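You operate a simulated robot arm through the tools that you are given. There is no shell and no other tool.

You are at the controls of a simulated robot arm. One attempt, no reset.

TASK
Unplug both leads from the stage box and park the plugs.
Fine: press each tab before you pull its plug. Stand each plug in the plug rest, next to the plug of its own colour.

The check looks at the end state, three seconds after you hand in, the way a careful person would. Anything else that was tipped, shoved, dropped, spilled or broken makes it a failure.

THE ROBOT
A 6-joint arm with a two-finger gripper, fixed in place. Base frame: the origin is at the foot of the arm, x ahead of it, y to its left, z up. Readings come in m, degrees, newtons and seconds.
Its first joint turns from -166.0 to 166.0 degrees. Payload 3.43 kg.
Tool frame: the origin (TCP) lies between the finger pads and is the grasp point; the fingertips stand 0.02 m ahead of it; z points along the fingers, y is the line along which they close. Largest opening 0.19 m; the body of the gripper starts 0.248 m behind the TCP.
Orientation is told as [roll, pitch, yaw] about the base's x, y, z axes, in that order, counted from this pose: with the fingers straight down and closing along the base's y, the tool's x points along the base's -x, its y along +y and its z along -z.

THE INTERFACE
- The arm moves only by the tool nudge_tool. Its argument "commands" is a list of rows, each a list of 7 numbers: the shift along the tool's x, y, z in units of 40 mm (1.0 is 40 mm), then the turn, a rotation vector about the tool's x, y, z in units of 8 degrees (1.0 is 8 degrees), then the finger opening in mm, from 0 to 190. In form: [[dx, dy, dz, ax, ay, az, grip], ...]. A call has 1 to 20 rows; each row shifts and turns the commanded pose from where the row before left it, along the tool's axes as they then stand. A call with a number of a shift or a turn outside -1 to 1 is refused whole. Each row takes 0.2 s and may step no farther than 0.05 m and 8.6 degrees from the row before; otherwise, or with a gripper value out of range, the whole call is refused. Where a pose cannot be reached the arm comes as near as it can. A force on the tool above 40 N (or 10 N above the force at the start of the call, whichever is more), or a blocked arm, ends the call early, and 0.2 s more pass. The fingers move at their own pace (about 0.153 m/s each) and stop on an object; they squeeze with about 42 N. The grip force told is the motor's: it shows also when the fingers shut on nothing. Time passes only in rows, and 0.2 s behind the last, so rows that do not move let the fingers close. The reply holds the time, the measured pose of the TCP, the force on the tool along the base axes, the opening and the grip force, in the units named above and with some noise, with the torque about the TCP (base axes, N m) and any sound that the robot's microphone picked up, and new pictures: "show" is both (left out), scene, wrist or none.
- Cameras (640 x 400 px; columns grow to the right, rows downward): "scene" is fixed at [0.4016, 0.6511, 1.5345]; the picture's right is [-0.90, -0.44, 0.00], its down [-0.25, 0.50, -0.83] and it looks along [0.37, -0.75, -0.56] (base axes); focal length 320 px, centre (320, 200). "wrist" rides on the gripper at [0.07, -0.008, -0.288] in the tool frame; the picture's right is [0.12, 0.99, 0.00], its down [-0.96, 0.11, -0.25] and it looks along [-0.25, 0.03, 0.97] (tool axes); focal length 261 px, centre (320, 200).
- raise_lower(by): slides the trunk up (or, below 0, down) by that many m; the arm rides with it, the base frame stays. It gives what a move gives, with no picture.
- probe_pixels(camera, pixels): for up to 12 pixels [column, row] of the newest picture of that camera ("zoom" is the newest enlarged one), the place [x, y, z] in the base frame of the surface seen there, good to about 0.002 m. The clock stands still meanwhile.
- inspect(camera, box): a new picture of the part [left, top, right, bottom] of that camera's present view, enlarged. The clock stands still meanwhile.
- hand_in(): hands the job in; it is judged then, once.

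Open the gripper and draw the arm clear of the work before you hand the job in, unless the task says otherwise.

The tools are called after "Request:" by a JSON object that holds its "fn" and its "kwargs". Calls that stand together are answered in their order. nudge_tool: Moves the arm, as the interface text tells. Its arguments: {"type":"object","properties":{"commands":{"type":"array"},"show":{"type":"string","enum":["both","scene","wrist","none"]}},"required":["commands"]} The other tools are called the same way: raise_lower (by) slides the trunk up or down; probe_pixels (camera, pixels) gives the place of the surface under pixels of a picture; inspect (camera, box) takes an enlarged picture of a part of a camera's view; hand_in () hands the job in.

At the start:

```text
time: 0.0
tcp_pos: [0.5969, -0.2986, 1.1298]
tool_rot: [0.1, 0.0, 0.0]
wrist_force: [-0.4, 0.5, 0.5]
moment: [-0.03, 0.02, -0.03]
grip_width: 0.1899
grip_force: 0.1
trunk travel left (down, up): [-0.225, 0.215]
```

scene: 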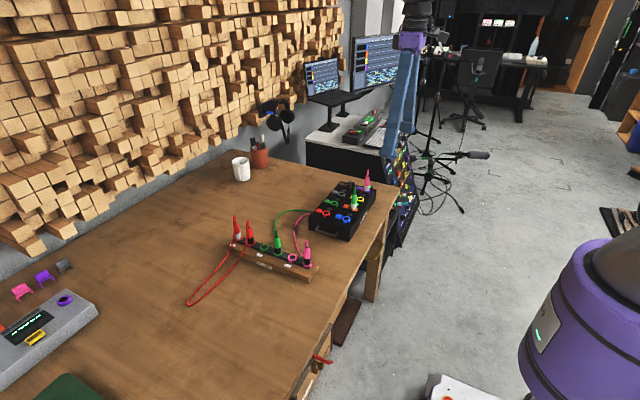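
wrist: 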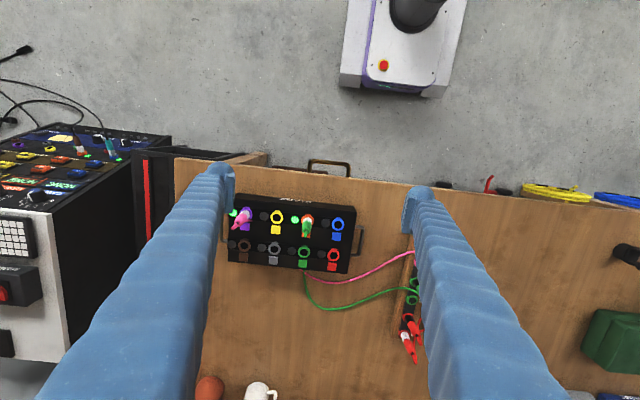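

I'll look closely at the stage box (around scene 340,208) and the plug rest (around 270,250) before moving anything.

Request:
{"fn": "inspect", "kwargs": {"camera": "scene", "box": [290, 160, 400, 250]}}

Request:
{"fn": "inspect", "kwargs": {"camera": "scene", "box": [210, 200, 340, 290]}}

Request:
{"fn": "inspect", "kwargs": {"camera": "wrist", "box": [210, 180, 370, 290]}}

```text
4.44 times, centred on (345, 205) of scene
```

zoom: 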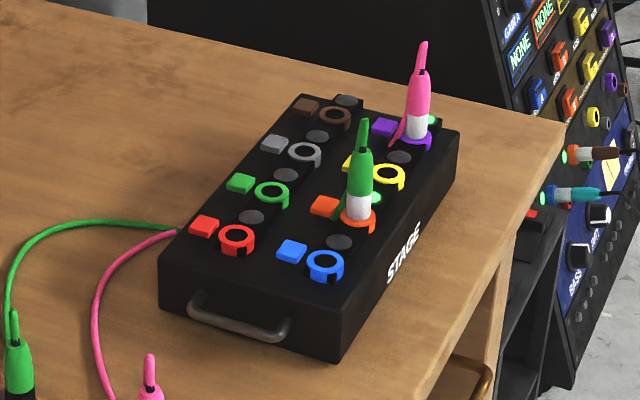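

```text
4.44 times, centred on (275, 245) of scene
```

zoom: 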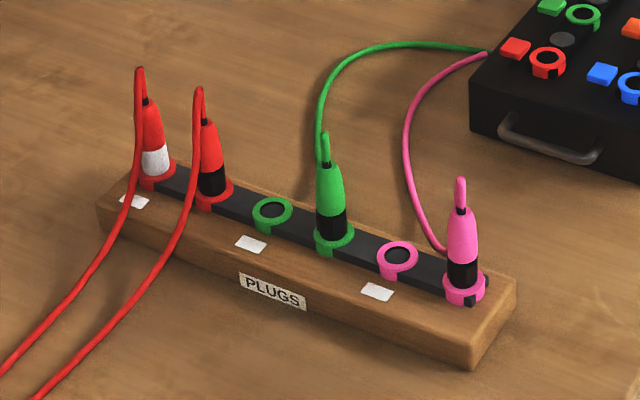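

```text
3.64 times, centred on (290, 235) of wrist
```

zoom: 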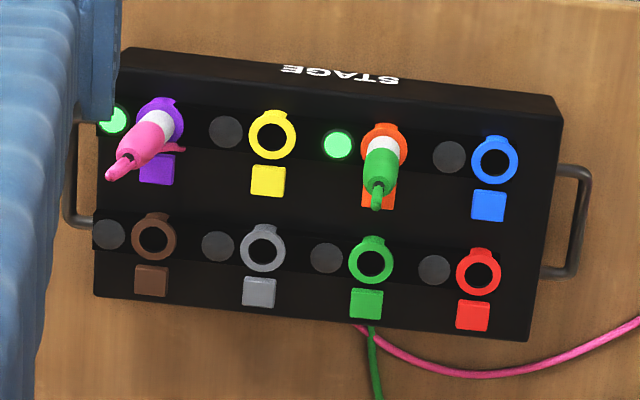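

The wrist zoom shows the pink plug in the purple socket (zoom 160,120) and the green plug in the orange socket (zoom 385,145), with their tabs at (157,170) and (378,198). I'll probe those points.

Request:
{"fn": "probe_pixels", "kwargs": {"camera": "zoom", "pixels": [[157, 174], [118, 172], [375, 203], [160, 102], [384, 128], [267, 181], [488, 206], [272, 116], [489, 141], [266, 150], [337, 145], [112, 120]]}}

Request:
{"fn": "inspect", "kwargs": {"camera": "wrist", "box": [225, 195, 275, 235]}}

Request:
{"fn": "inspect", "kwargs": {"camera": "wrist", "box": [285, 200, 335, 240]}}

Request:
{"fn": "inspect", "kwargs": {"camera": "scene", "box": [340, 165, 380, 215]}}

```text
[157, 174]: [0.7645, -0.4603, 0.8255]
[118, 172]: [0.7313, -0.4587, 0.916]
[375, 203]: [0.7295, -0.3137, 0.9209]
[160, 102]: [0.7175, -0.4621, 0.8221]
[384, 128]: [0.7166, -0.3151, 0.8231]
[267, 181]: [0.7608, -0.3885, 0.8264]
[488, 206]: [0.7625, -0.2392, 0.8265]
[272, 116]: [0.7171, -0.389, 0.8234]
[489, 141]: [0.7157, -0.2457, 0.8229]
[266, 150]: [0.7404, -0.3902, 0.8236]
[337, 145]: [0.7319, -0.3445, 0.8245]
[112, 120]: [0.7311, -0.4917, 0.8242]
```

```text
10.00 times, centred on (250, 215) of wrist
```

zoom: 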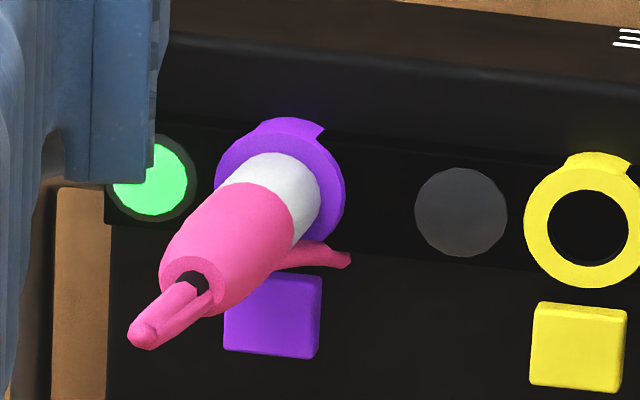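

```text
10.00 times, centred on (310, 220) of wrist
```

zoom: 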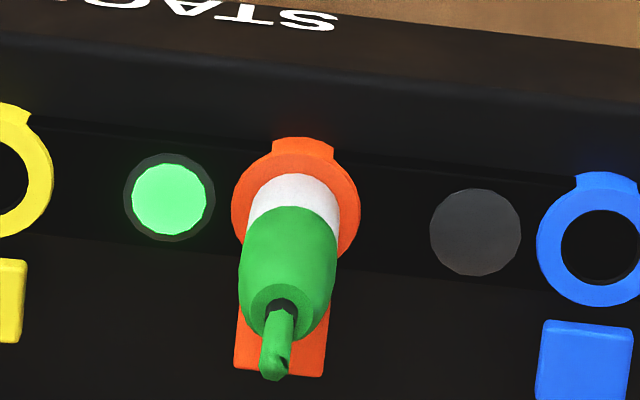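

```text
8.00 times, centred on (360, 190) of scene
```

zoom: 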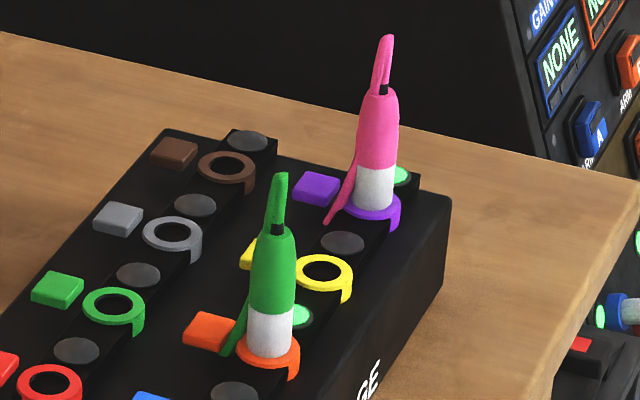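

Next I'll zoom in on the plug rest in the scene view and probe its holes and plugs.

Request:
{"fn": "inspect", "kwargs": {"camera": "scene", "box": [225, 210, 325, 285]}}

```text
5.33 times, centred on (275, 248) of scene
```

zoom: 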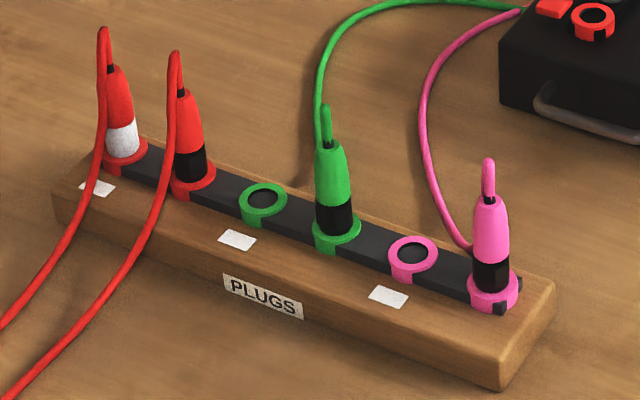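

I'll probe the rest's rings (green at zoom 263,200, pink at 413,257), the plugs in it, and the rail.

Request:
{"fn": "probe_pixels", "kwargs": {"camera": "zoom", "pixels": [[243, 204], [284, 198], [264, 184], [262, 215], [392, 260], [435, 252], [414, 238], [410, 271], [370, 240], [225, 195], [237, 240], [388, 297]]}}

Request:
{"fn": "probe_pixels", "kwargs": {"camera": "zoom", "pixels": [[490, 240], [490, 200], [490, 275], [488, 165], [334, 180], [331, 150], [335, 218], [192, 165], [122, 140], [500, 308], [300, 330], [450, 320]]}}

```text
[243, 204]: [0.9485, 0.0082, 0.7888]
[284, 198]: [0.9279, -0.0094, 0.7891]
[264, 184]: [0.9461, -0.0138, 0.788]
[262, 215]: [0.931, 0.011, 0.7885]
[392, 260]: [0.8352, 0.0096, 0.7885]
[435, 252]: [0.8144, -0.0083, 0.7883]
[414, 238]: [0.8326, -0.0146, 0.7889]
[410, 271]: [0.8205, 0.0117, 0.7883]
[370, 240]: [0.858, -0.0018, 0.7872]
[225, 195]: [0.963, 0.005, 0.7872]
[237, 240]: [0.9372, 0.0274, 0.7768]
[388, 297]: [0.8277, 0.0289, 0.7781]
```

```text
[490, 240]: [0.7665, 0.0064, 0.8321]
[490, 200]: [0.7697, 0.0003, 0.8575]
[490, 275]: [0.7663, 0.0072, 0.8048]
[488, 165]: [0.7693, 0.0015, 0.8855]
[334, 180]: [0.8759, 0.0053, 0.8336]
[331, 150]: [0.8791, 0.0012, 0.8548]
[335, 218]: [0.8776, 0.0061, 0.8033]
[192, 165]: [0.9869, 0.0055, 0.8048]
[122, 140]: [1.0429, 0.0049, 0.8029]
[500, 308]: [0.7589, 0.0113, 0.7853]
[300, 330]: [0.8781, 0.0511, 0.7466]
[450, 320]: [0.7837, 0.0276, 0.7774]
```

The rest runs along x at y≈0: pink hole near (0.825, 0.0), green hole near (0.935, 0.0), ring tops at z≈0.788. I'll fly high over the rest to see the key orientation of its holes in the wrist camera.

Request:
{"fn": "nudge_tool", "kwargs": {"commands": [[-0.48, 0.8, 0, 0, 0, 0, 190], [-0.48, 0.8, 0, 0, 0, 0, 190], [-0.48, 0.8, 0, 0, 0, 0, 190], [-0.48, 0.8, 0, 0, 0, 0, 190], [-0.48, 0.8, 0, 0, 0, 0, 190], [-0.48, 0.8, 0, 0, 0, 0, 190], [-0.48, 0.8, 0, 0, 0, 0, 190], [-0.48, 0.8, 0, 0, 0, 0, 190], [-0.48, 0.8, 0, 0, 0, 0, 190], [0, 0, 0, 0, 0, 0, 190]]}}

```text
time: 2.2
tcp_pos: [0.7696, -0.0115, 1.13]
tool_rot: [-0.1, 0.1, 0.0]
wrist_force: [-0.4, 0.6, -0.2]
moment: [-0.09, -0.01, -0.01]
grip_width: 0.1899
grip_force: 0.1
trunk travel left (down, up): [-0.225, 0.215]
```

scene: 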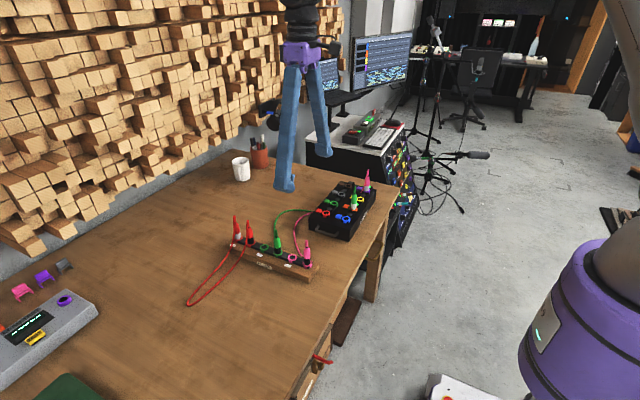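
wrist: 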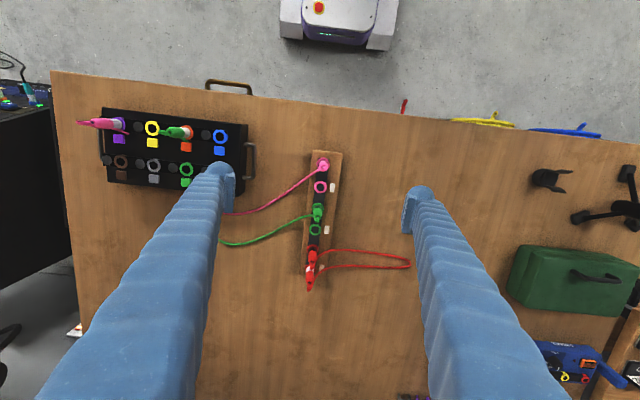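

The rest is now between the fingers in the wrist view (320,160 to 310,280). I'll enlarge it and the box from this angle.

Request:
{"fn": "inspect", "kwargs": {"camera": "wrist", "box": [270, 145, 370, 225]}}

Request:
{"fn": "inspect", "kwargs": {"camera": "wrist", "box": [285, 170, 350, 245]}}

```text
5.00 times, centred on (320, 185) of wrist
```

zoom: 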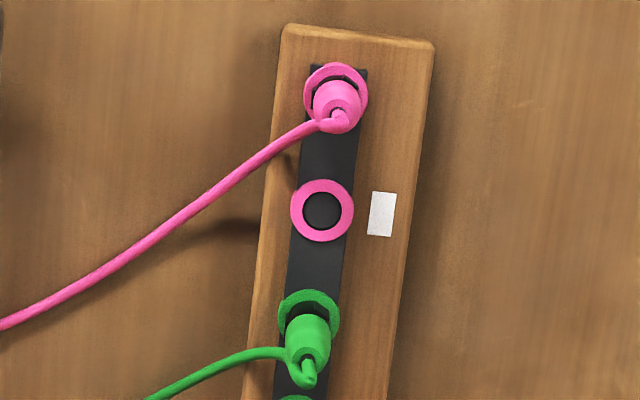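

```text
5.33 times, centred on (318, 208) of wrist
```

zoom: 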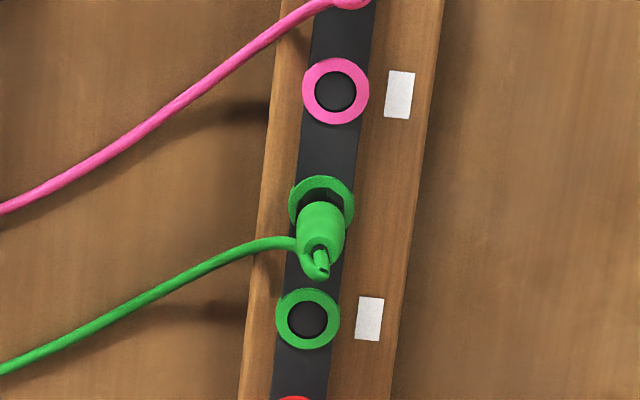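

The rest's rings look round with no key. I'll probe the hole centres, ring edges and rest edges in this zoom.

Request:
{"fn": "probe_pixels", "kwargs": {"camera": "zoom", "pixels": [[335, 91], [307, 92], [363, 91], [335, 63], [335, 119], [307, 319], [281, 319], [335, 319], [307, 293], [307, 345], [318, 235], [322, 270]]}}

Request:
{"fn": "inspect", "kwargs": {"camera": "wrist", "box": [85, 95, 245, 195]}}

```text
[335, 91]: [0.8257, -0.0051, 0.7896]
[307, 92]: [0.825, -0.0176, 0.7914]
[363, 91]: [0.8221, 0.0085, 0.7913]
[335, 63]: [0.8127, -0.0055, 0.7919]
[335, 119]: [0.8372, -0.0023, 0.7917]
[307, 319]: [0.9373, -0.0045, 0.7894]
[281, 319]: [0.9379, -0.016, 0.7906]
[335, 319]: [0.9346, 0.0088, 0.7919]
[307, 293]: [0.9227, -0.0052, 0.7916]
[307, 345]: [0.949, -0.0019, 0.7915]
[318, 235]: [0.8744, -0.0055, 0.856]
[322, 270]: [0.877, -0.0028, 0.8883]
```

```text
4.00 times, centred on (165, 145) of wrist
```

zoom: 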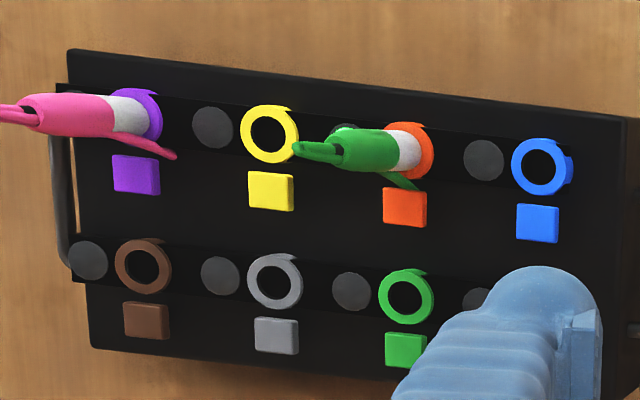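

The holes are at about (0.825, -0.003) for pink and (0.936, -0.003) for green. Next I'll fly over the purple/pink socket of the box to measure it from closer.

Request:
{"fn": "nudge_tool", "kwargs": {"commands": [[0.23, -0.92, 0, 0, 0, 0, 190], [0.23, -0.92, 0, 0, 0, 0, 190], [0.23, -0.92, 0, 0, 0, 0, 190], [0.23, -0.92, 0, 0, 0, 0, 190], [0.23, -0.92, 0, 0, 0, 0, 190], [0.23, -0.92, 0, 0, 0, 0, 190], [0.23, -0.92, 0, 0, 0, 0, 190], [0.23, -0.92, 0, 0, 0, 0, 190], [0.23, -0.92, 0, 0, 0, 0, 190], [0.23, -0.92, 0, 0, 0, 0, 190], [0.23, -0.92, 0, 0, 0, 0, 190], [0.23, -0.92, 0, 0, 0, 0, 190], [0, 0, 0.8, 0, 0, 0, 190], [0, 0, 0.8, 0, 0, 0, 190], [0, 0, 0.8, 0, 0, 0, 190], [0, 0, 0, 0, 0, 0, 190]], "show": "wrist"}}

```text
time: 5.6
tcp_pos: [0.6586, -0.4528, 1.0333]
tool_rot: [0.0, 0.0, 0.0]
wrist_force: [0.2, -0.2, 0.3]
moment: [0.04, 0.0, -0.02]
grip_width: 0.1902
grip_force: 0.0
trunk travel left (down, up): [-0.225, 0.215]
```

wrist: 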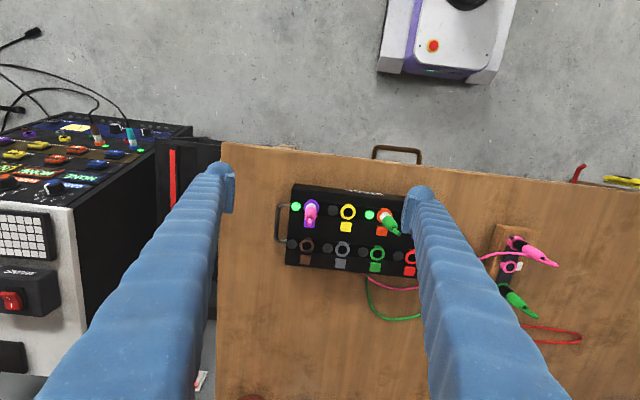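

I'll enlarge the pink plug area near wrist (315,220).

Request:
{"fn": "inspect", "kwargs": {"camera": "wrist", "box": [284, 190, 364, 240]}}

```text
8.00 times, centred on (324, 215) of wrist
```

zoom: 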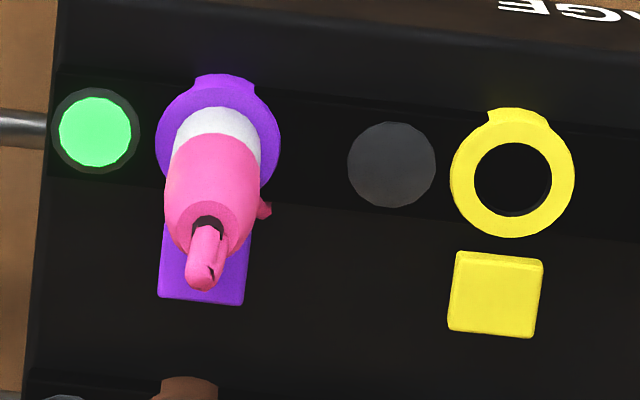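

I'll probe the yellow socket and tab as a template, plus the visible pink plug, purple ring and purple tab points.

Request:
{"fn": "probe_pixels", "kwargs": {"camera": "zoom", "pixels": [[462, 180], [567, 178], [513, 124], [511, 231], [495, 295], [453, 295], [540, 297], [497, 257], [494, 332], [420, 260], [165, 145], [272, 145]]}}

Request:
{"fn": "probe_pixels", "kwargs": {"camera": "zoom", "pixels": [[220, 100], [162, 290], [242, 290], [200, 297], [212, 120], [205, 190], [175, 190], [250, 190], [208, 225], [203, 265], [300, 150], [300, 250]]}}

```text
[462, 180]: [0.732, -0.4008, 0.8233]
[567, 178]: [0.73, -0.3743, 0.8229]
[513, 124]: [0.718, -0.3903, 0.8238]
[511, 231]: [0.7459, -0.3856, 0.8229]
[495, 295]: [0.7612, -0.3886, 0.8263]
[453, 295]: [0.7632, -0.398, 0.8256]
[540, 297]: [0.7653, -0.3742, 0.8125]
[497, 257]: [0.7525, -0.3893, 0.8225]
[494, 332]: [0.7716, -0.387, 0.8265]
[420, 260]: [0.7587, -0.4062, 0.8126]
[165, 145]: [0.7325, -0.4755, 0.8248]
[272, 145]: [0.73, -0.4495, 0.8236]
```

```text
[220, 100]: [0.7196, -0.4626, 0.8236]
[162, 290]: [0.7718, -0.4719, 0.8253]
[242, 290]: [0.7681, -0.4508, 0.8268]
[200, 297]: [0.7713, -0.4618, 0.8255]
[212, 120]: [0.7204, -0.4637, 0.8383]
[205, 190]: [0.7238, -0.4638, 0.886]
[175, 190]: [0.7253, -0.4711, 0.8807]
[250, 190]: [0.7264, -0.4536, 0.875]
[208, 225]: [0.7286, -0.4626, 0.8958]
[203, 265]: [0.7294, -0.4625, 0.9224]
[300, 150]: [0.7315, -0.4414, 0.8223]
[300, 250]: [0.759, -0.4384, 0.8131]
```

Rail top is z≈0.8225, tab tops z≈0.826 (box top 0.813). The pink plug axis is near (0.731, -0.462) and the purple tab centre near (0.762, -0.4615). I'll close the fingers, move above the tab, and yaw -90° so the closed fingers' narrow side (32 mm) lies along x, clear of the plug.

Request:
{"fn": "nudge_tool", "kwargs": {"commands": [[-0.895, -0.073, 0, 0, 0, 0, 0], [-0.895, -0.073, 0, 0, 0, 0, 0], [-0.895, -0.073, 0, 0, 0, 0, 0], [0, 0, 0, 0, 0, 1, 0], [0, 0, 0, 0, 0, 1, 0], [0, 0, 0, 0, 0, 1, 0], [0, 0, 0, 0, 0, 1, 0], [0, 0, 0, 0, 0, 1, 0], [0, 0, 0, 0, 0, 1, 0], [0, 0, 0, 0, 0, 1, 0], [0, 0, 0, 0, 0, 1, 0], [0, 0, 0, 0, 0, 1, 0], [0, 0, 0, 0, 0, 1, 0], [0, 0, 0, 0, 0, 1, 0], [0, 0, 0, 0, 0, 0.25, 0], [0, 0, 0, 0, 0, 0, 0], [0, 0, 0, 0, 0, 0, 0]]}}

```text
time: 9.2
tcp_pos: [0.7669, -0.4623, 1.0332]
tool_rot: [-0.1, 0.0, -90.1]
wrist_force: [0.4, 0.0, 0.7]
moment: [-0.01, -0.02, 0.0]
grip_width: 0.0002
grip_force: 34.0
trunk travel left (down, up): [-0.225, 0.215]
```

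scene: 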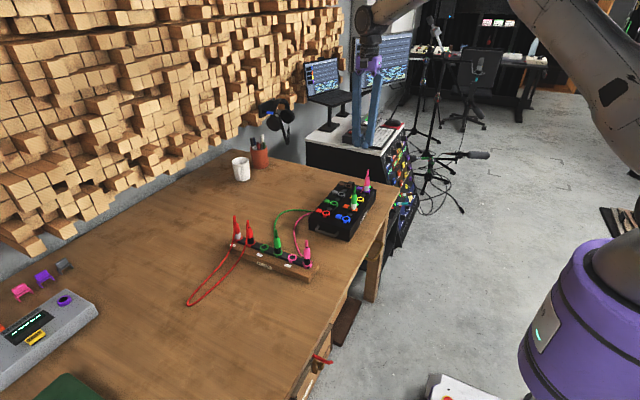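
wrist: 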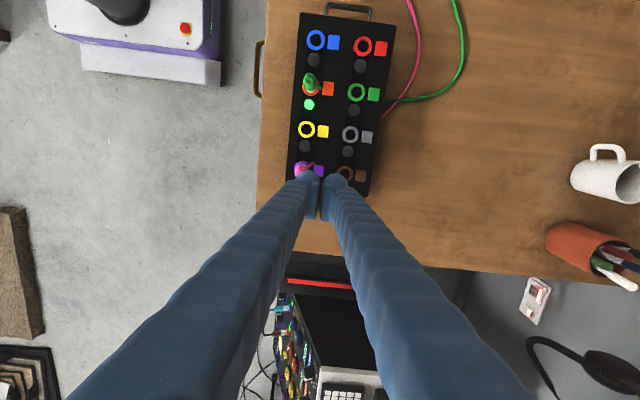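

The fingers appear to splay outward above the tips, so before descending beside the plug I'll check their shape in the scene view near (370,110).

Request:
{"fn": "inspect", "kwargs": {"camera": "scene", "box": [320, 30, 420, 220]}}

Request:
{"fn": "inspect", "kwargs": {"camera": "wrist", "box": [270, 150, 370, 230]}}

```text
2.11 times, centred on (370, 125) of scene
```

zoom: 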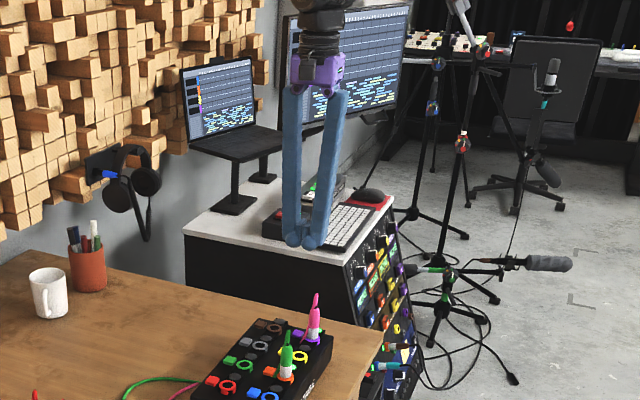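

```text
5.00 times, centred on (320, 190) of wrist
```

zoom: 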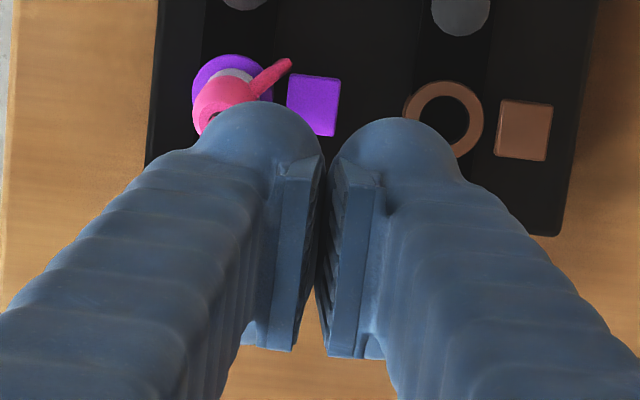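

The zoom shows the fingers splay wide above the tips, so a closed-finger press would bump the plug's top. Instead I'll straddle the plug and press the tab with only the +x finger: opening 100 mm, TCP at x≈0.702, so that finger spans about x 0.752–0.768.

Request:
{"fn": "nudge_tool", "kwargs": {"commands": [[0.01, -0.81, 0, 0, 0, 0, 100], [0.01, -0.81, 0, 0, 0, 0, 100], [0, 0, 0.8, 0, 0, 0, 100], [0, 0, 0.8, 0, 0, 0, 100], [0, 0, 0, 0, 0, 0, 100], [0, 0, 0, 0, 0, 0, 100]]}}

Request:
{"fn": "inspect", "kwargs": {"camera": "wrist", "box": [240, 110, 400, 230]}}

```text
time: 10.6
tcp_pos: [0.7024, -0.4595, 0.9688]
tool_rot: [-0.1, 0.1, -89.9]
wrist_force: [-0.1, -0.6, 0.1]
moment: [-0.01, 0.03, 0.0]
grip_width: 0.0996
grip_force: 0.0
trunk travel left (down, up): [-0.225, 0.215]
```

scene: 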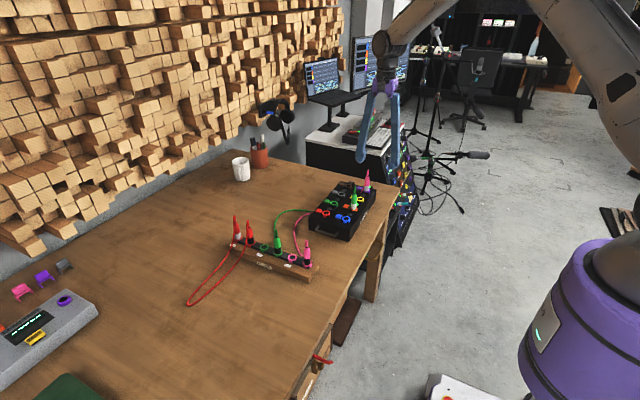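
wrist: 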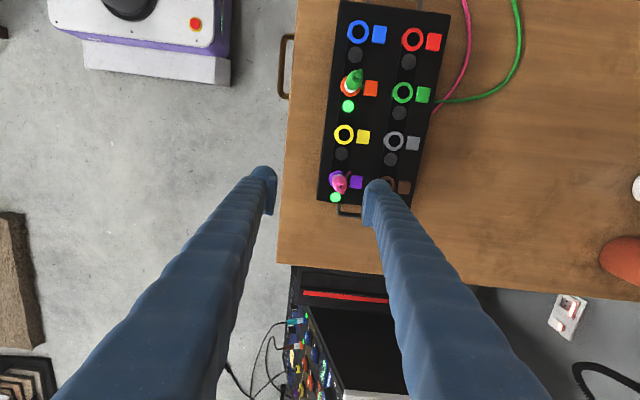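

```text
3.33 times, centred on (320, 170) of wrist
```

zoom: 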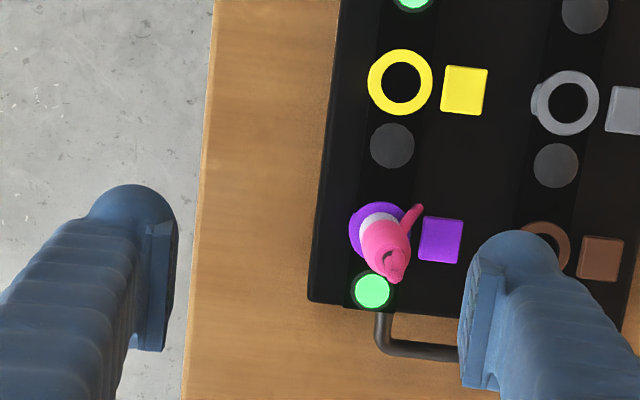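

I'll probe the right finger (zoom ~470-520, 240-370) to calibrate where its inner face and tip actually lie, plus the tab and row-2 ring.

Request:
{"fn": "probe_pixels", "kwargs": {"camera": "zoom", "pixels": [[475, 290], [465, 340], [490, 280], [515, 240], [490, 245], [540, 260], [500, 330], [155, 280], [440, 240], [423, 240], [460, 242], [525, 232]]}}

```text
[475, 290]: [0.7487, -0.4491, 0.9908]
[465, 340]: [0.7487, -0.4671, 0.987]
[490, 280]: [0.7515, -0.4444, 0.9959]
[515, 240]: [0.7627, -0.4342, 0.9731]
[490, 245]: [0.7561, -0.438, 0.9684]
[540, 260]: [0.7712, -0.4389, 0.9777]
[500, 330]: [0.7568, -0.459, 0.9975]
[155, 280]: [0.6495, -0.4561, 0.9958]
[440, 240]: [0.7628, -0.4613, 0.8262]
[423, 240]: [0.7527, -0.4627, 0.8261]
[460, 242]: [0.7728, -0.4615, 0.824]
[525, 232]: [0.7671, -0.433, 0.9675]
```

The inner face is at x≈0.749–0.752 and the finger body runs to ~0.772, right over the tab (0.752–0.772). I'll shift +x 3 mm for clearance from the plug and descend to about 10 mm above the tab.

Request:
{"fn": "nudge_tool", "kwargs": {"commands": [[-0.03, 0.08, 0.7, 0, 0, 0, 100], [0, 0, 0.7, 0, 0, 0, 100], [0, 0, 0.7, 0, 0, 0, 100], [0, 0, 0.7, 0, 0, 0, 100], [0, 0, 0, 0, 0, 0, 100]]}}

Request:
{"fn": "inspect", "kwargs": {"camera": "wrist", "box": [270, 130, 430, 230]}}

Request:
{"fn": "inspect", "kwargs": {"camera": "scene", "box": [310, 130, 410, 240]}}

```text
time: 11.8
tcp_pos: [0.7061, -0.4616, 0.8571]
tool_rot: [0.0, 0.0, -89.9]
wrist_force: [0.1, 0.0, 0.3]
moment: [0.02, 0.0, -0.02]
grip_width: 0.1001
grip_force: 0.1
trunk travel left (down, up): [-0.225, 0.215]
```

scene: 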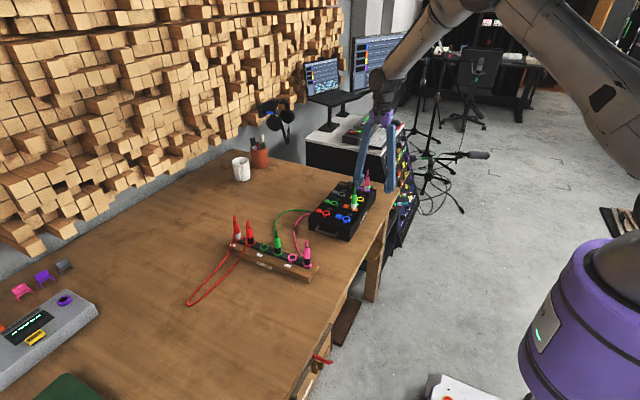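
wrist: 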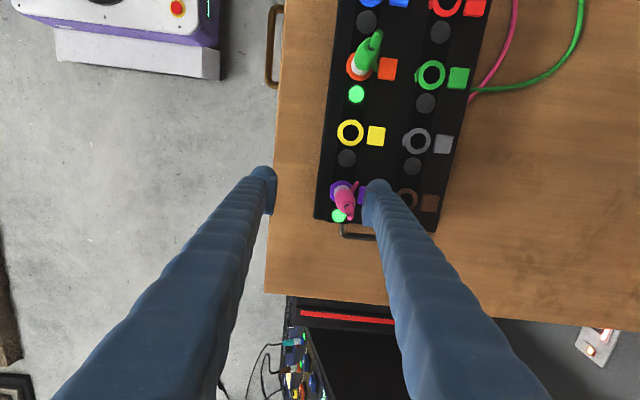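

```text
4.00 times, centred on (350, 180) of wrist
```

zoom: 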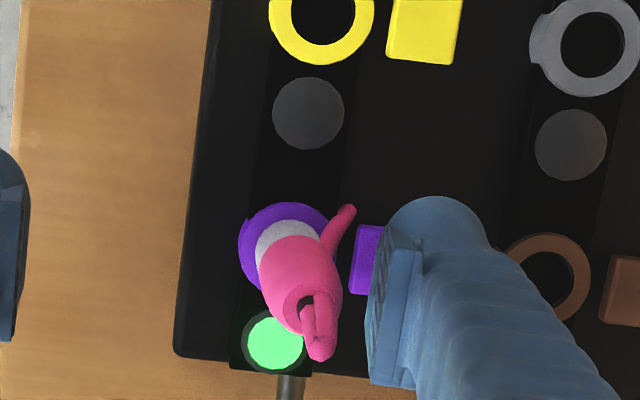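

```text
3.64 times, centred on (360, 185) of scene
```

zoom: 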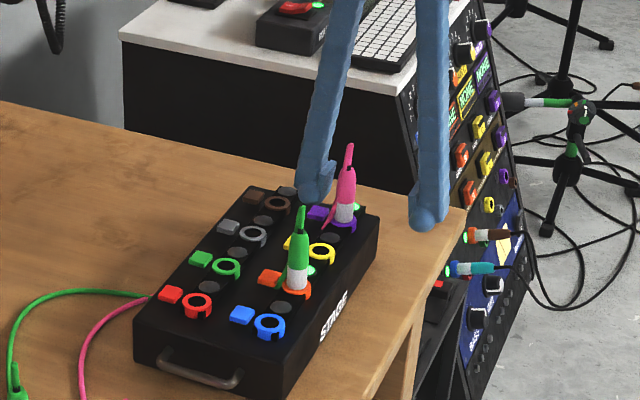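

The finger tip hovers over the purple tab (zoom 370,260), clear of the plug. Now I press down in 2 mm steps watching the force and sound.

Request:
{"fn": "nudge_tool", "kwargs": {"commands": [[0, 0, 0.05, 0, 0, 0, 100], [0, 0, 0.05, 0, 0, 0, 100], [0, 0, 0.05, 0, 0, 0, 100], [0, 0, 0.05, 0, 0, 0, 100], [0, 0, 0.05, 0, 0, 0, 100], [0, 0, 0.05, 0, 0, 0, 100]], "show": "wrist"}}

```text
time: 13.2
tcp_pos: [0.7054, -0.4617, 0.8453]
tool_rot: [0.0, 0.0, -89.9]
wrist_force: [0.0, 0.2, -0.5]
moment: [0.03, 0.03, 0.0]
grip_width: 0.0998
grip_force: 0.1
trunk travel left (down, up): [-0.225, 0.215]
```

wrist: 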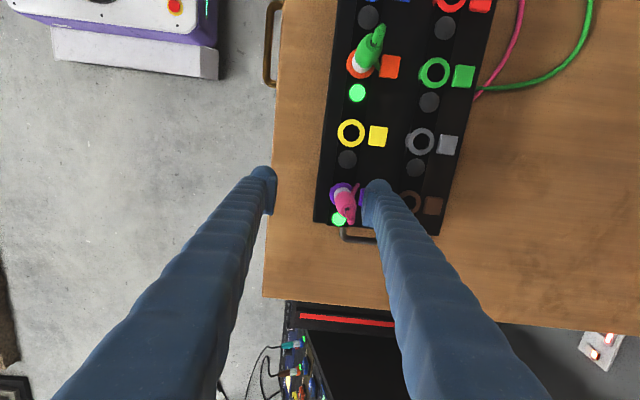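

No contact yet at TCP z=0.845. I continue down in 1 mm steps.

Request:
{"fn": "nudge_tool", "kwargs": {"commands": [[0, 0, 0.025, 0, 0, 0, 100], [0, 0, 0.025, 0, 0, 0, 100], [0, 0, 0.025, 0, 0, 0, 100], [0, 0, 0.025, 0, 0, 0, 100]], "show": "wrist"}}

```text
time: 14.2
tcp_pos: [0.7047, -0.4617, 0.8409]
tool_rot: [0.1, 0.0, -90.1]
wrist_force: [-0.7, -1.1, 1.9]
moment: [-0.03, -0.07, -0.03]
grip_width: 0.1004
grip_force: 0.3
trunk travel left (down, up): [-0.225, 0.215]
```

wrist: 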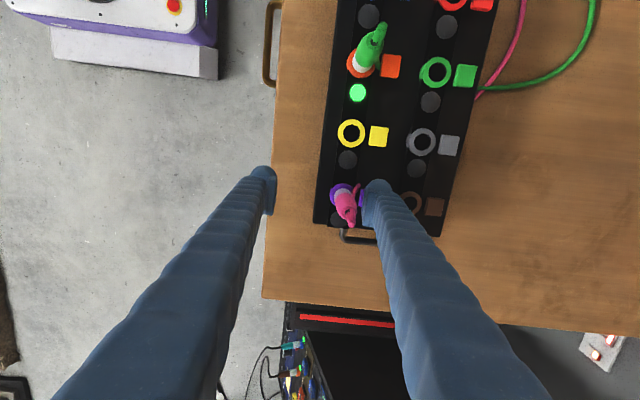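

Light contact (1.9 N), and the LED near (338,220) seems to have gone dark. I'll zoom in to check.

Request:
{"fn": "inspect", "kwargs": {"camera": "wrist", "box": [300, 160, 400, 240]}}

Request:
{"fn": "inspect", "kwargs": {"camera": "scene", "box": [335, 160, 395, 220]}}

```text
5.00 times, centred on (350, 200) of wrist
```

zoom: 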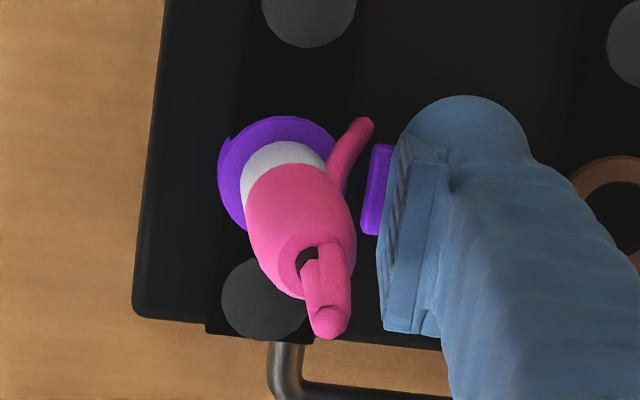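

```text
6.67 times, centred on (365, 190) of scene
```

zoom: 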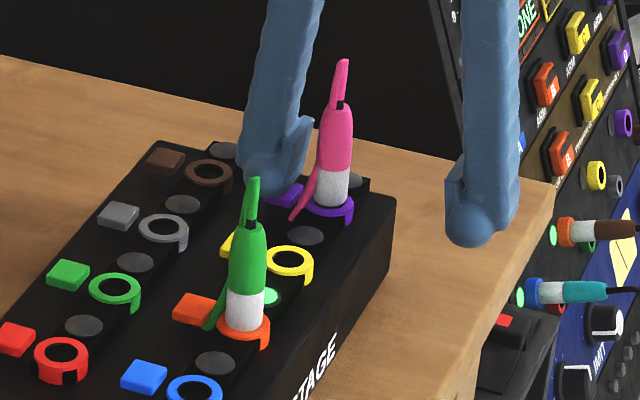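

The purple LED is off, so the latch appears released. I'll press another 1 mm to be sure, then lift and check the LED stays off.

Request:
{"fn": "nudge_tool", "kwargs": {"commands": [[0, 0, 0.03, 0, 0, 0, 100], [0, 0, 0, 0, 0, 0, 100]], "show": "none"}}

Request:
{"fn": "nudge_tool", "kwargs": {"commands": [[0, 0, -0.2, 0, 0, 0, 100], [0, 0, -0.4, 0, 0, 0, 100], [0, 0, 0, 0, 0, 0, 100]], "show": "wrist"}}

Request:
{"fn": "inspect", "kwargs": {"camera": "wrist", "box": [290, 150, 410, 240]}}

```text
time: 14.8
tcp_pos: [0.7056, -0.4615, 0.8406]
tool_rot: [0.1, -0.1, -90.0]
wrist_force: [0.1, -1.5, 2.0]
moment: [0.01, -0.15, -0.07]
grip_width: 0.1002
grip_force: 0.0
trunk travel left (down, up): [-0.225, 0.215]
```

```text
time: 15.6
tcp_pos: [0.7052, -0.462, 0.8629]
tool_rot: [-0.2, 0.0, -90.0]
wrist_force: [-1.5, 0.2, 1.3]
moment: [-0.03, 0.01, 0.01]
grip_width: 0.0998
grip_force: 0.1
trunk travel left (down, up): [-0.225, 0.215]
```

wrist: 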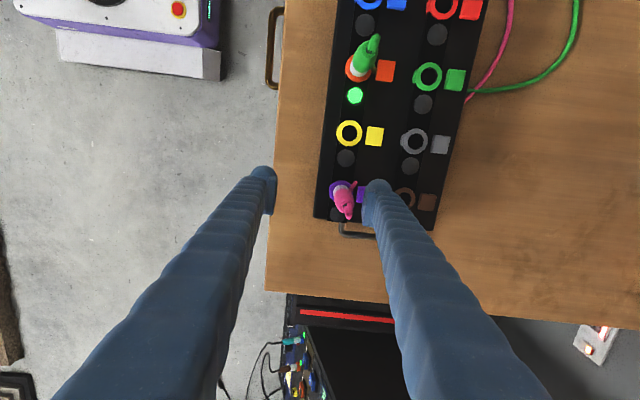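

```text
4.44 times, centred on (350, 195) of wrist
```

zoom: 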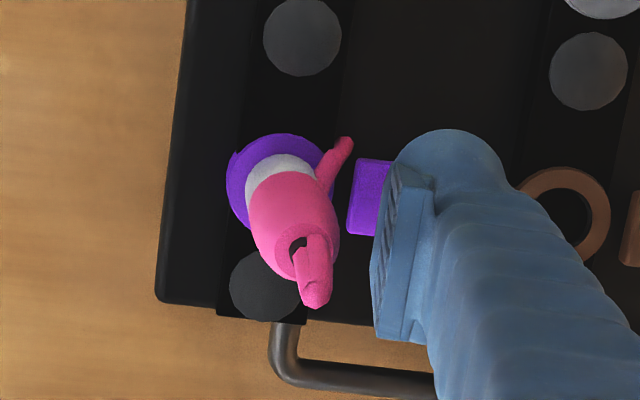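

The LED stays off, so the latch is released. Now I'll centre the gripper on the plug axis (x≈0.731) at TCP z≈0.872 and close gently on the body.

Request:
{"fn": "nudge_tool", "kwargs": {"commands": [[0, 0.645, -0.2, 0, 0, 0, 100], [0, 0, 0, 0, 0, 0, 60], [0, 0, 0, 0, 0, 0, 40], [0, 0, 0, 0, 0, 0, 40]], "show": "wrist"}}

Request:
{"fn": "inspect", "kwargs": {"camera": "wrist", "box": [270, 150, 370, 230]}}

```text
time: 16.6
tcp_pos: [0.731, -0.4621, 0.871]
tool_rot: [-0.1, 0.0, -89.9]
wrist_force: [0.9, -0.5, 0.7]
moment: [0.01, 0.03, -0.03]
grip_width: 0.04
grip_force: 0.1
trunk travel left (down, up): [-0.225, 0.215]
```

wrist: 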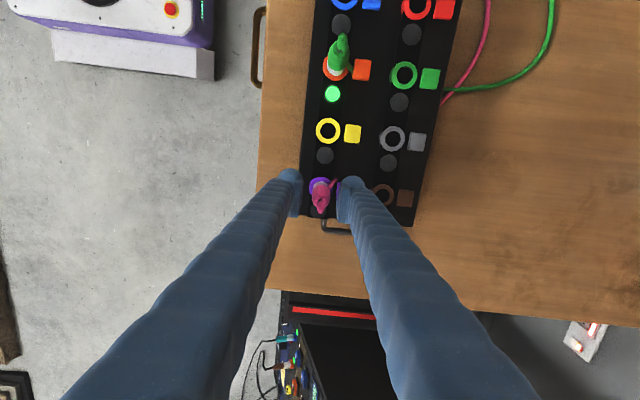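

```text
5.00 times, centred on (320, 190) of wrist
```

zoom: 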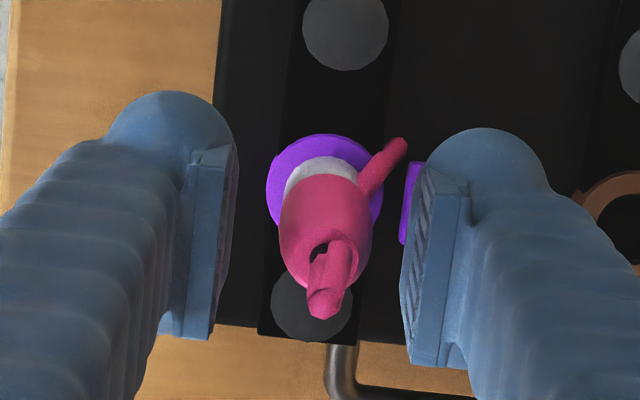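

The plug sits between the pads, roughly centred. Closing now.

Request:
{"fn": "nudge_tool", "kwargs": {"commands": [[0, 0, 0, 0, 0, 0, 26], [0, 0, 0, 0, 0, 0, 15], [0, 0, 0, 0, 0, 0, 10], [0, 0, 0, 0, 0, 0, 10]], "show": "wrist"}}

Request:
{"fn": "inspect", "kwargs": {"camera": "wrist", "box": [270, 150, 370, 230]}}

```text
time: 17.6
tcp_pos: [0.7326, -0.462, 0.8712]
tool_rot: [0.0, 0.0, -90.1]
wrist_force: [5.2, 0.0, 2.1]
moment: [-0.02, -0.1, -0.01]
grip_width: 0.0195
grip_force: 42.0
trunk travel left (down, up): [-0.225, 0.215]
```

wrist: 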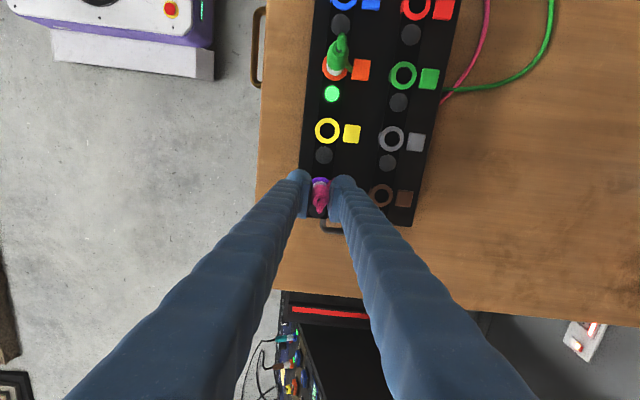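

```text
5.00 times, centred on (320, 190) of wrist
```

zoom: 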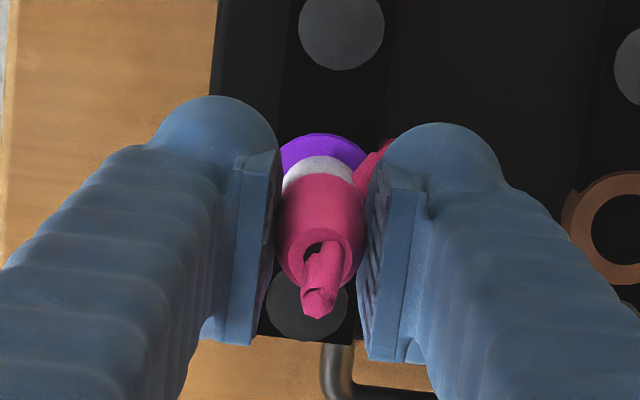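

Gripped at 19.5 mm, with 5 N sideways because the plug axis is ~1.5 mm further +x. I'll shift to relieve that, then pull up slowly.

Request:
{"fn": "nudge_tool", "kwargs": {"commands": [[0, 0.04, 0, 0, 0, 0, 10], [0, 0, -0.1, 0, 0, 0, 10], [0, 0, -0.1, 0, 0, 0, 10], [0, 0, -0.1, 0, 0, 0, 10], [0, 0, -0.1, 0, 0, 0, 10]], "show": "both"}}

Request:
{"fn": "inspect", "kwargs": {"camera": "scene", "box": [325, 140, 405, 220]}}

```text
time: 18.8
tcp_pos: [0.7326, -0.4627, 0.8884]
tool_rot: [0.0, 0.0, -90.0]
wrist_force: [-0.5, 0.7, -0.7]
moment: [0.02, -0.02, 0.02]
grip_width: 0.0194
grip_force: 41.9
trunk travel left (down, up): [-0.225, 0.215]
```

scene: 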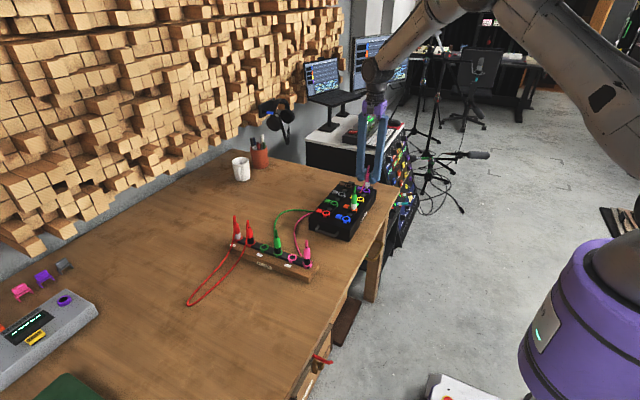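
wrist: 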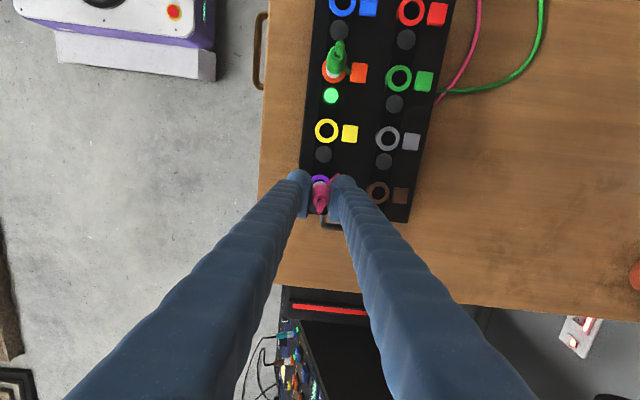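

```text
5.00 times, centred on (365, 180) of scene
```

zoom: 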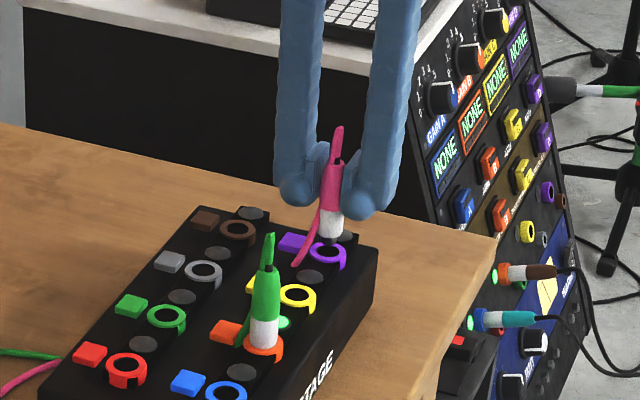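

The plug came free without resistance. I'll raise it well clear of everything and look at its lower end.

Request:
{"fn": "nudge_tool", "kwargs": {"commands": [[0, 0, -0.4, 0, 0, 0, 10], [0, 0, -0.7, 0, 0, 0, 10], [0, 0, -0.7, 0, 0, 0, 10], [0, 0, -0.7, 0, 0, 0, 10], [0, 0, 0, 0, 0, 0, 10]], "show": "both"}}

Request:
{"fn": "inspect", "kwargs": {"camera": "scene", "box": [325, 80, 415, 220]}}

Request:
{"fn": "inspect", "kwargs": {"camera": "scene", "box": [350, 120, 400, 165]}}

```text
time: 20.0
tcp_pos: [0.7325, -0.4617, 0.9888]
tool_rot: [0.0, -0.1, -90.0]
wrist_force: [-0.2, 0.5, -1.3]
moment: [0.0, 0.03, -0.01]
grip_width: 0.0196
grip_force: 42.0
trunk travel left (down, up): [-0.225, 0.215]
```

scene: 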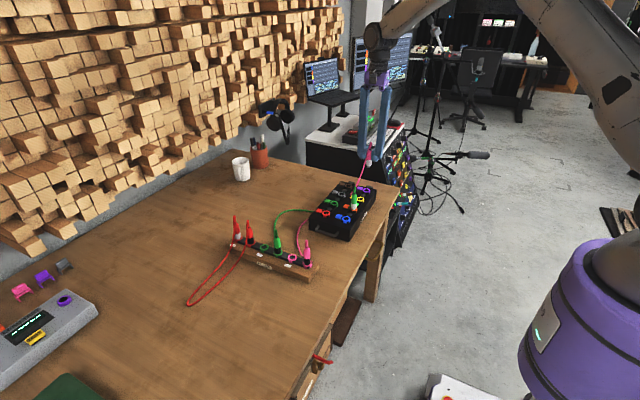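
wrist: 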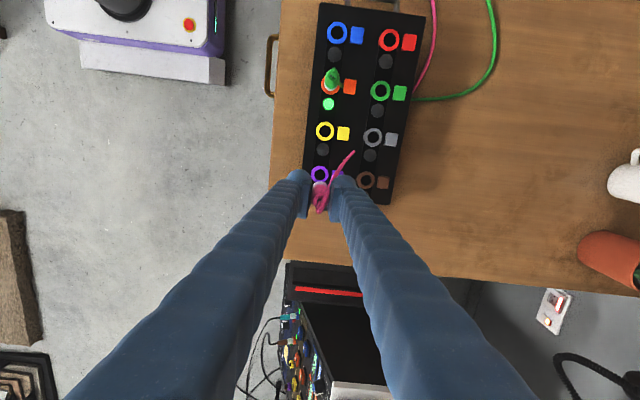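

```text
2.86 times, centred on (370, 150) of scene
```

zoom: 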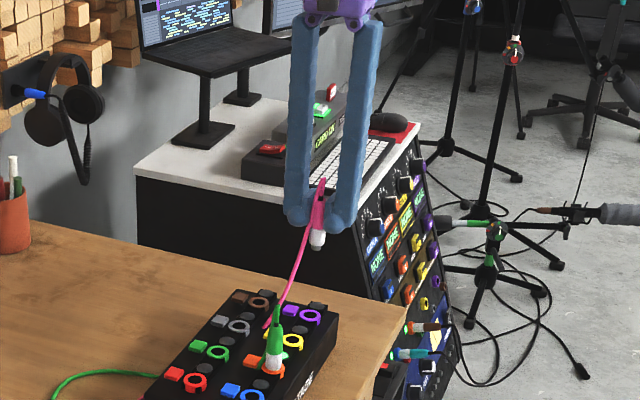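

```text
8.89 times, centred on (375, 142) of scene
```

zoom: 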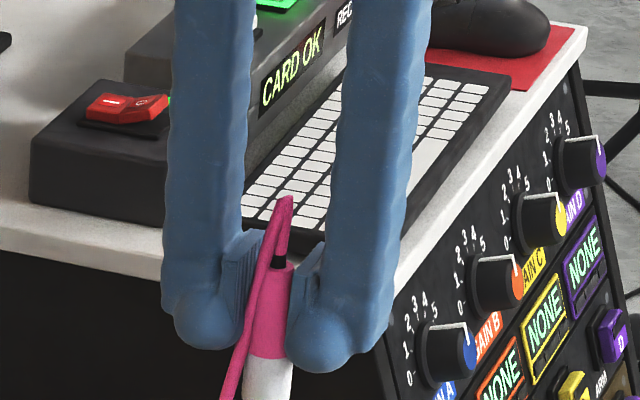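

I'll zoom lower to see the plug's nose under the white band near scene (370,165).

Request:
{"fn": "inspect", "kwargs": {"camera": "scene", "box": [355, 140, 385, 175]}}

```text
11.43 times, centred on (370, 158) of scene
```

zoom: 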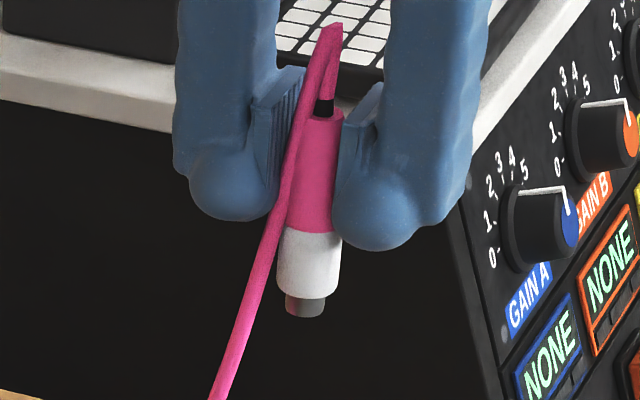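

The plug has a ~13 mm nose below the white band, and the rest's hole is ~16 mm. I'll probe the band and nose to know their offset from the TCP.

Request:
{"fn": "probe_pixels", "kwargs": {"camera": "zoom", "pixels": [[309, 285], [309, 240], [305, 300], [305, 312], [320, 150], [320, 220], [300, 265], [320, 265], [335, 265], [283, 265], [325, 105], [332, 60]]}}

```text
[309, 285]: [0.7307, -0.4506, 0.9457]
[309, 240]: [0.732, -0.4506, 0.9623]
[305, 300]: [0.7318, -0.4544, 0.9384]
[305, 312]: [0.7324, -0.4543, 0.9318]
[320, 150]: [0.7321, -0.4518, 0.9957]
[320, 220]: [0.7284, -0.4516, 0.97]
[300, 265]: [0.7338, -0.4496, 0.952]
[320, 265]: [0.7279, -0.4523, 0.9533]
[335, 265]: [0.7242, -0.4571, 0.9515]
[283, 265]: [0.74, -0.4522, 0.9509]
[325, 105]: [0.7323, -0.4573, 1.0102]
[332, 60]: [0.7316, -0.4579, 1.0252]
```

Band bottom sits ~47 mm below the TCP and the nose tip ~59 mm below. I'll lift another 60 mm, then rotate back to yaw 0 so the fingers will close along y at the rest, clear of neighbouring plugs.

Request:
{"fn": "nudge_tool", "kwargs": {"commands": [[0, 0, -0.75, 0, 0, 0, 10], [0, 0, -0.75, 0, 0, 0, 10], [0, 0, 0, 0, 0, -1, 10], [0, 0, 0, 0, 0, -1, 10], [0, 0, 0, 0, 0, -1, 10], [0, 0, 0, 0, 0, -1, 10], [0, 0, 0, 0, 0, -1, 10], [0, 0, 0, 0, 0, -1, 10], [0, 0, 0, 0, 0, -1, 10], [0, 0, 0, 0, 0, -1, 10], [0, 0, 0, 0, 0, -1, 10], [0, 0, 0, 0, 0, -1, 10], [0, 0, 0, 0, 0, -1, 10], [0, 0, 0, 0, 0, -0.25, 10], [0, 0, 0, 0, 0, 0, 10]], "show": "both"}}

```text
time: 23.2
tcp_pos: [0.7321, -0.4624, 1.0497]
tool_rot: [0.0, 0.1, 0.0]
wrist_force: [0.3, 0.2, -0.2]
moment: [0.01, 0.0, 0.02]
grip_width: 0.0197
grip_force: 42.1
trunk travel left (down, up): [-0.225, 0.215]
```

scene: 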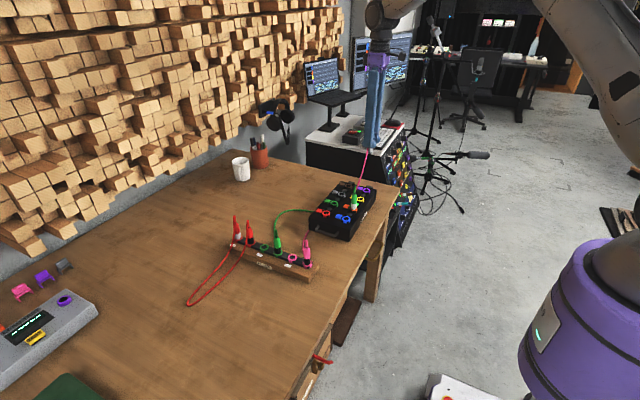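
wrist: 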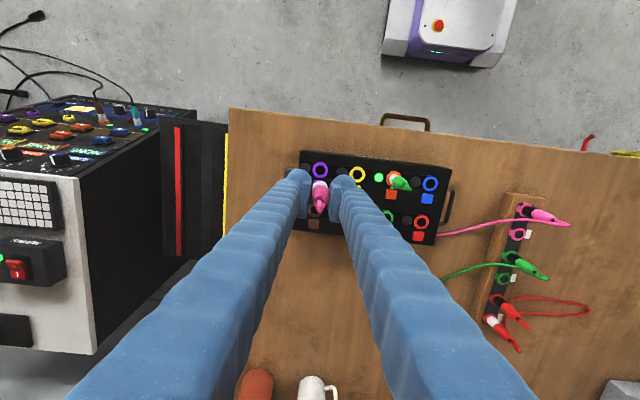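

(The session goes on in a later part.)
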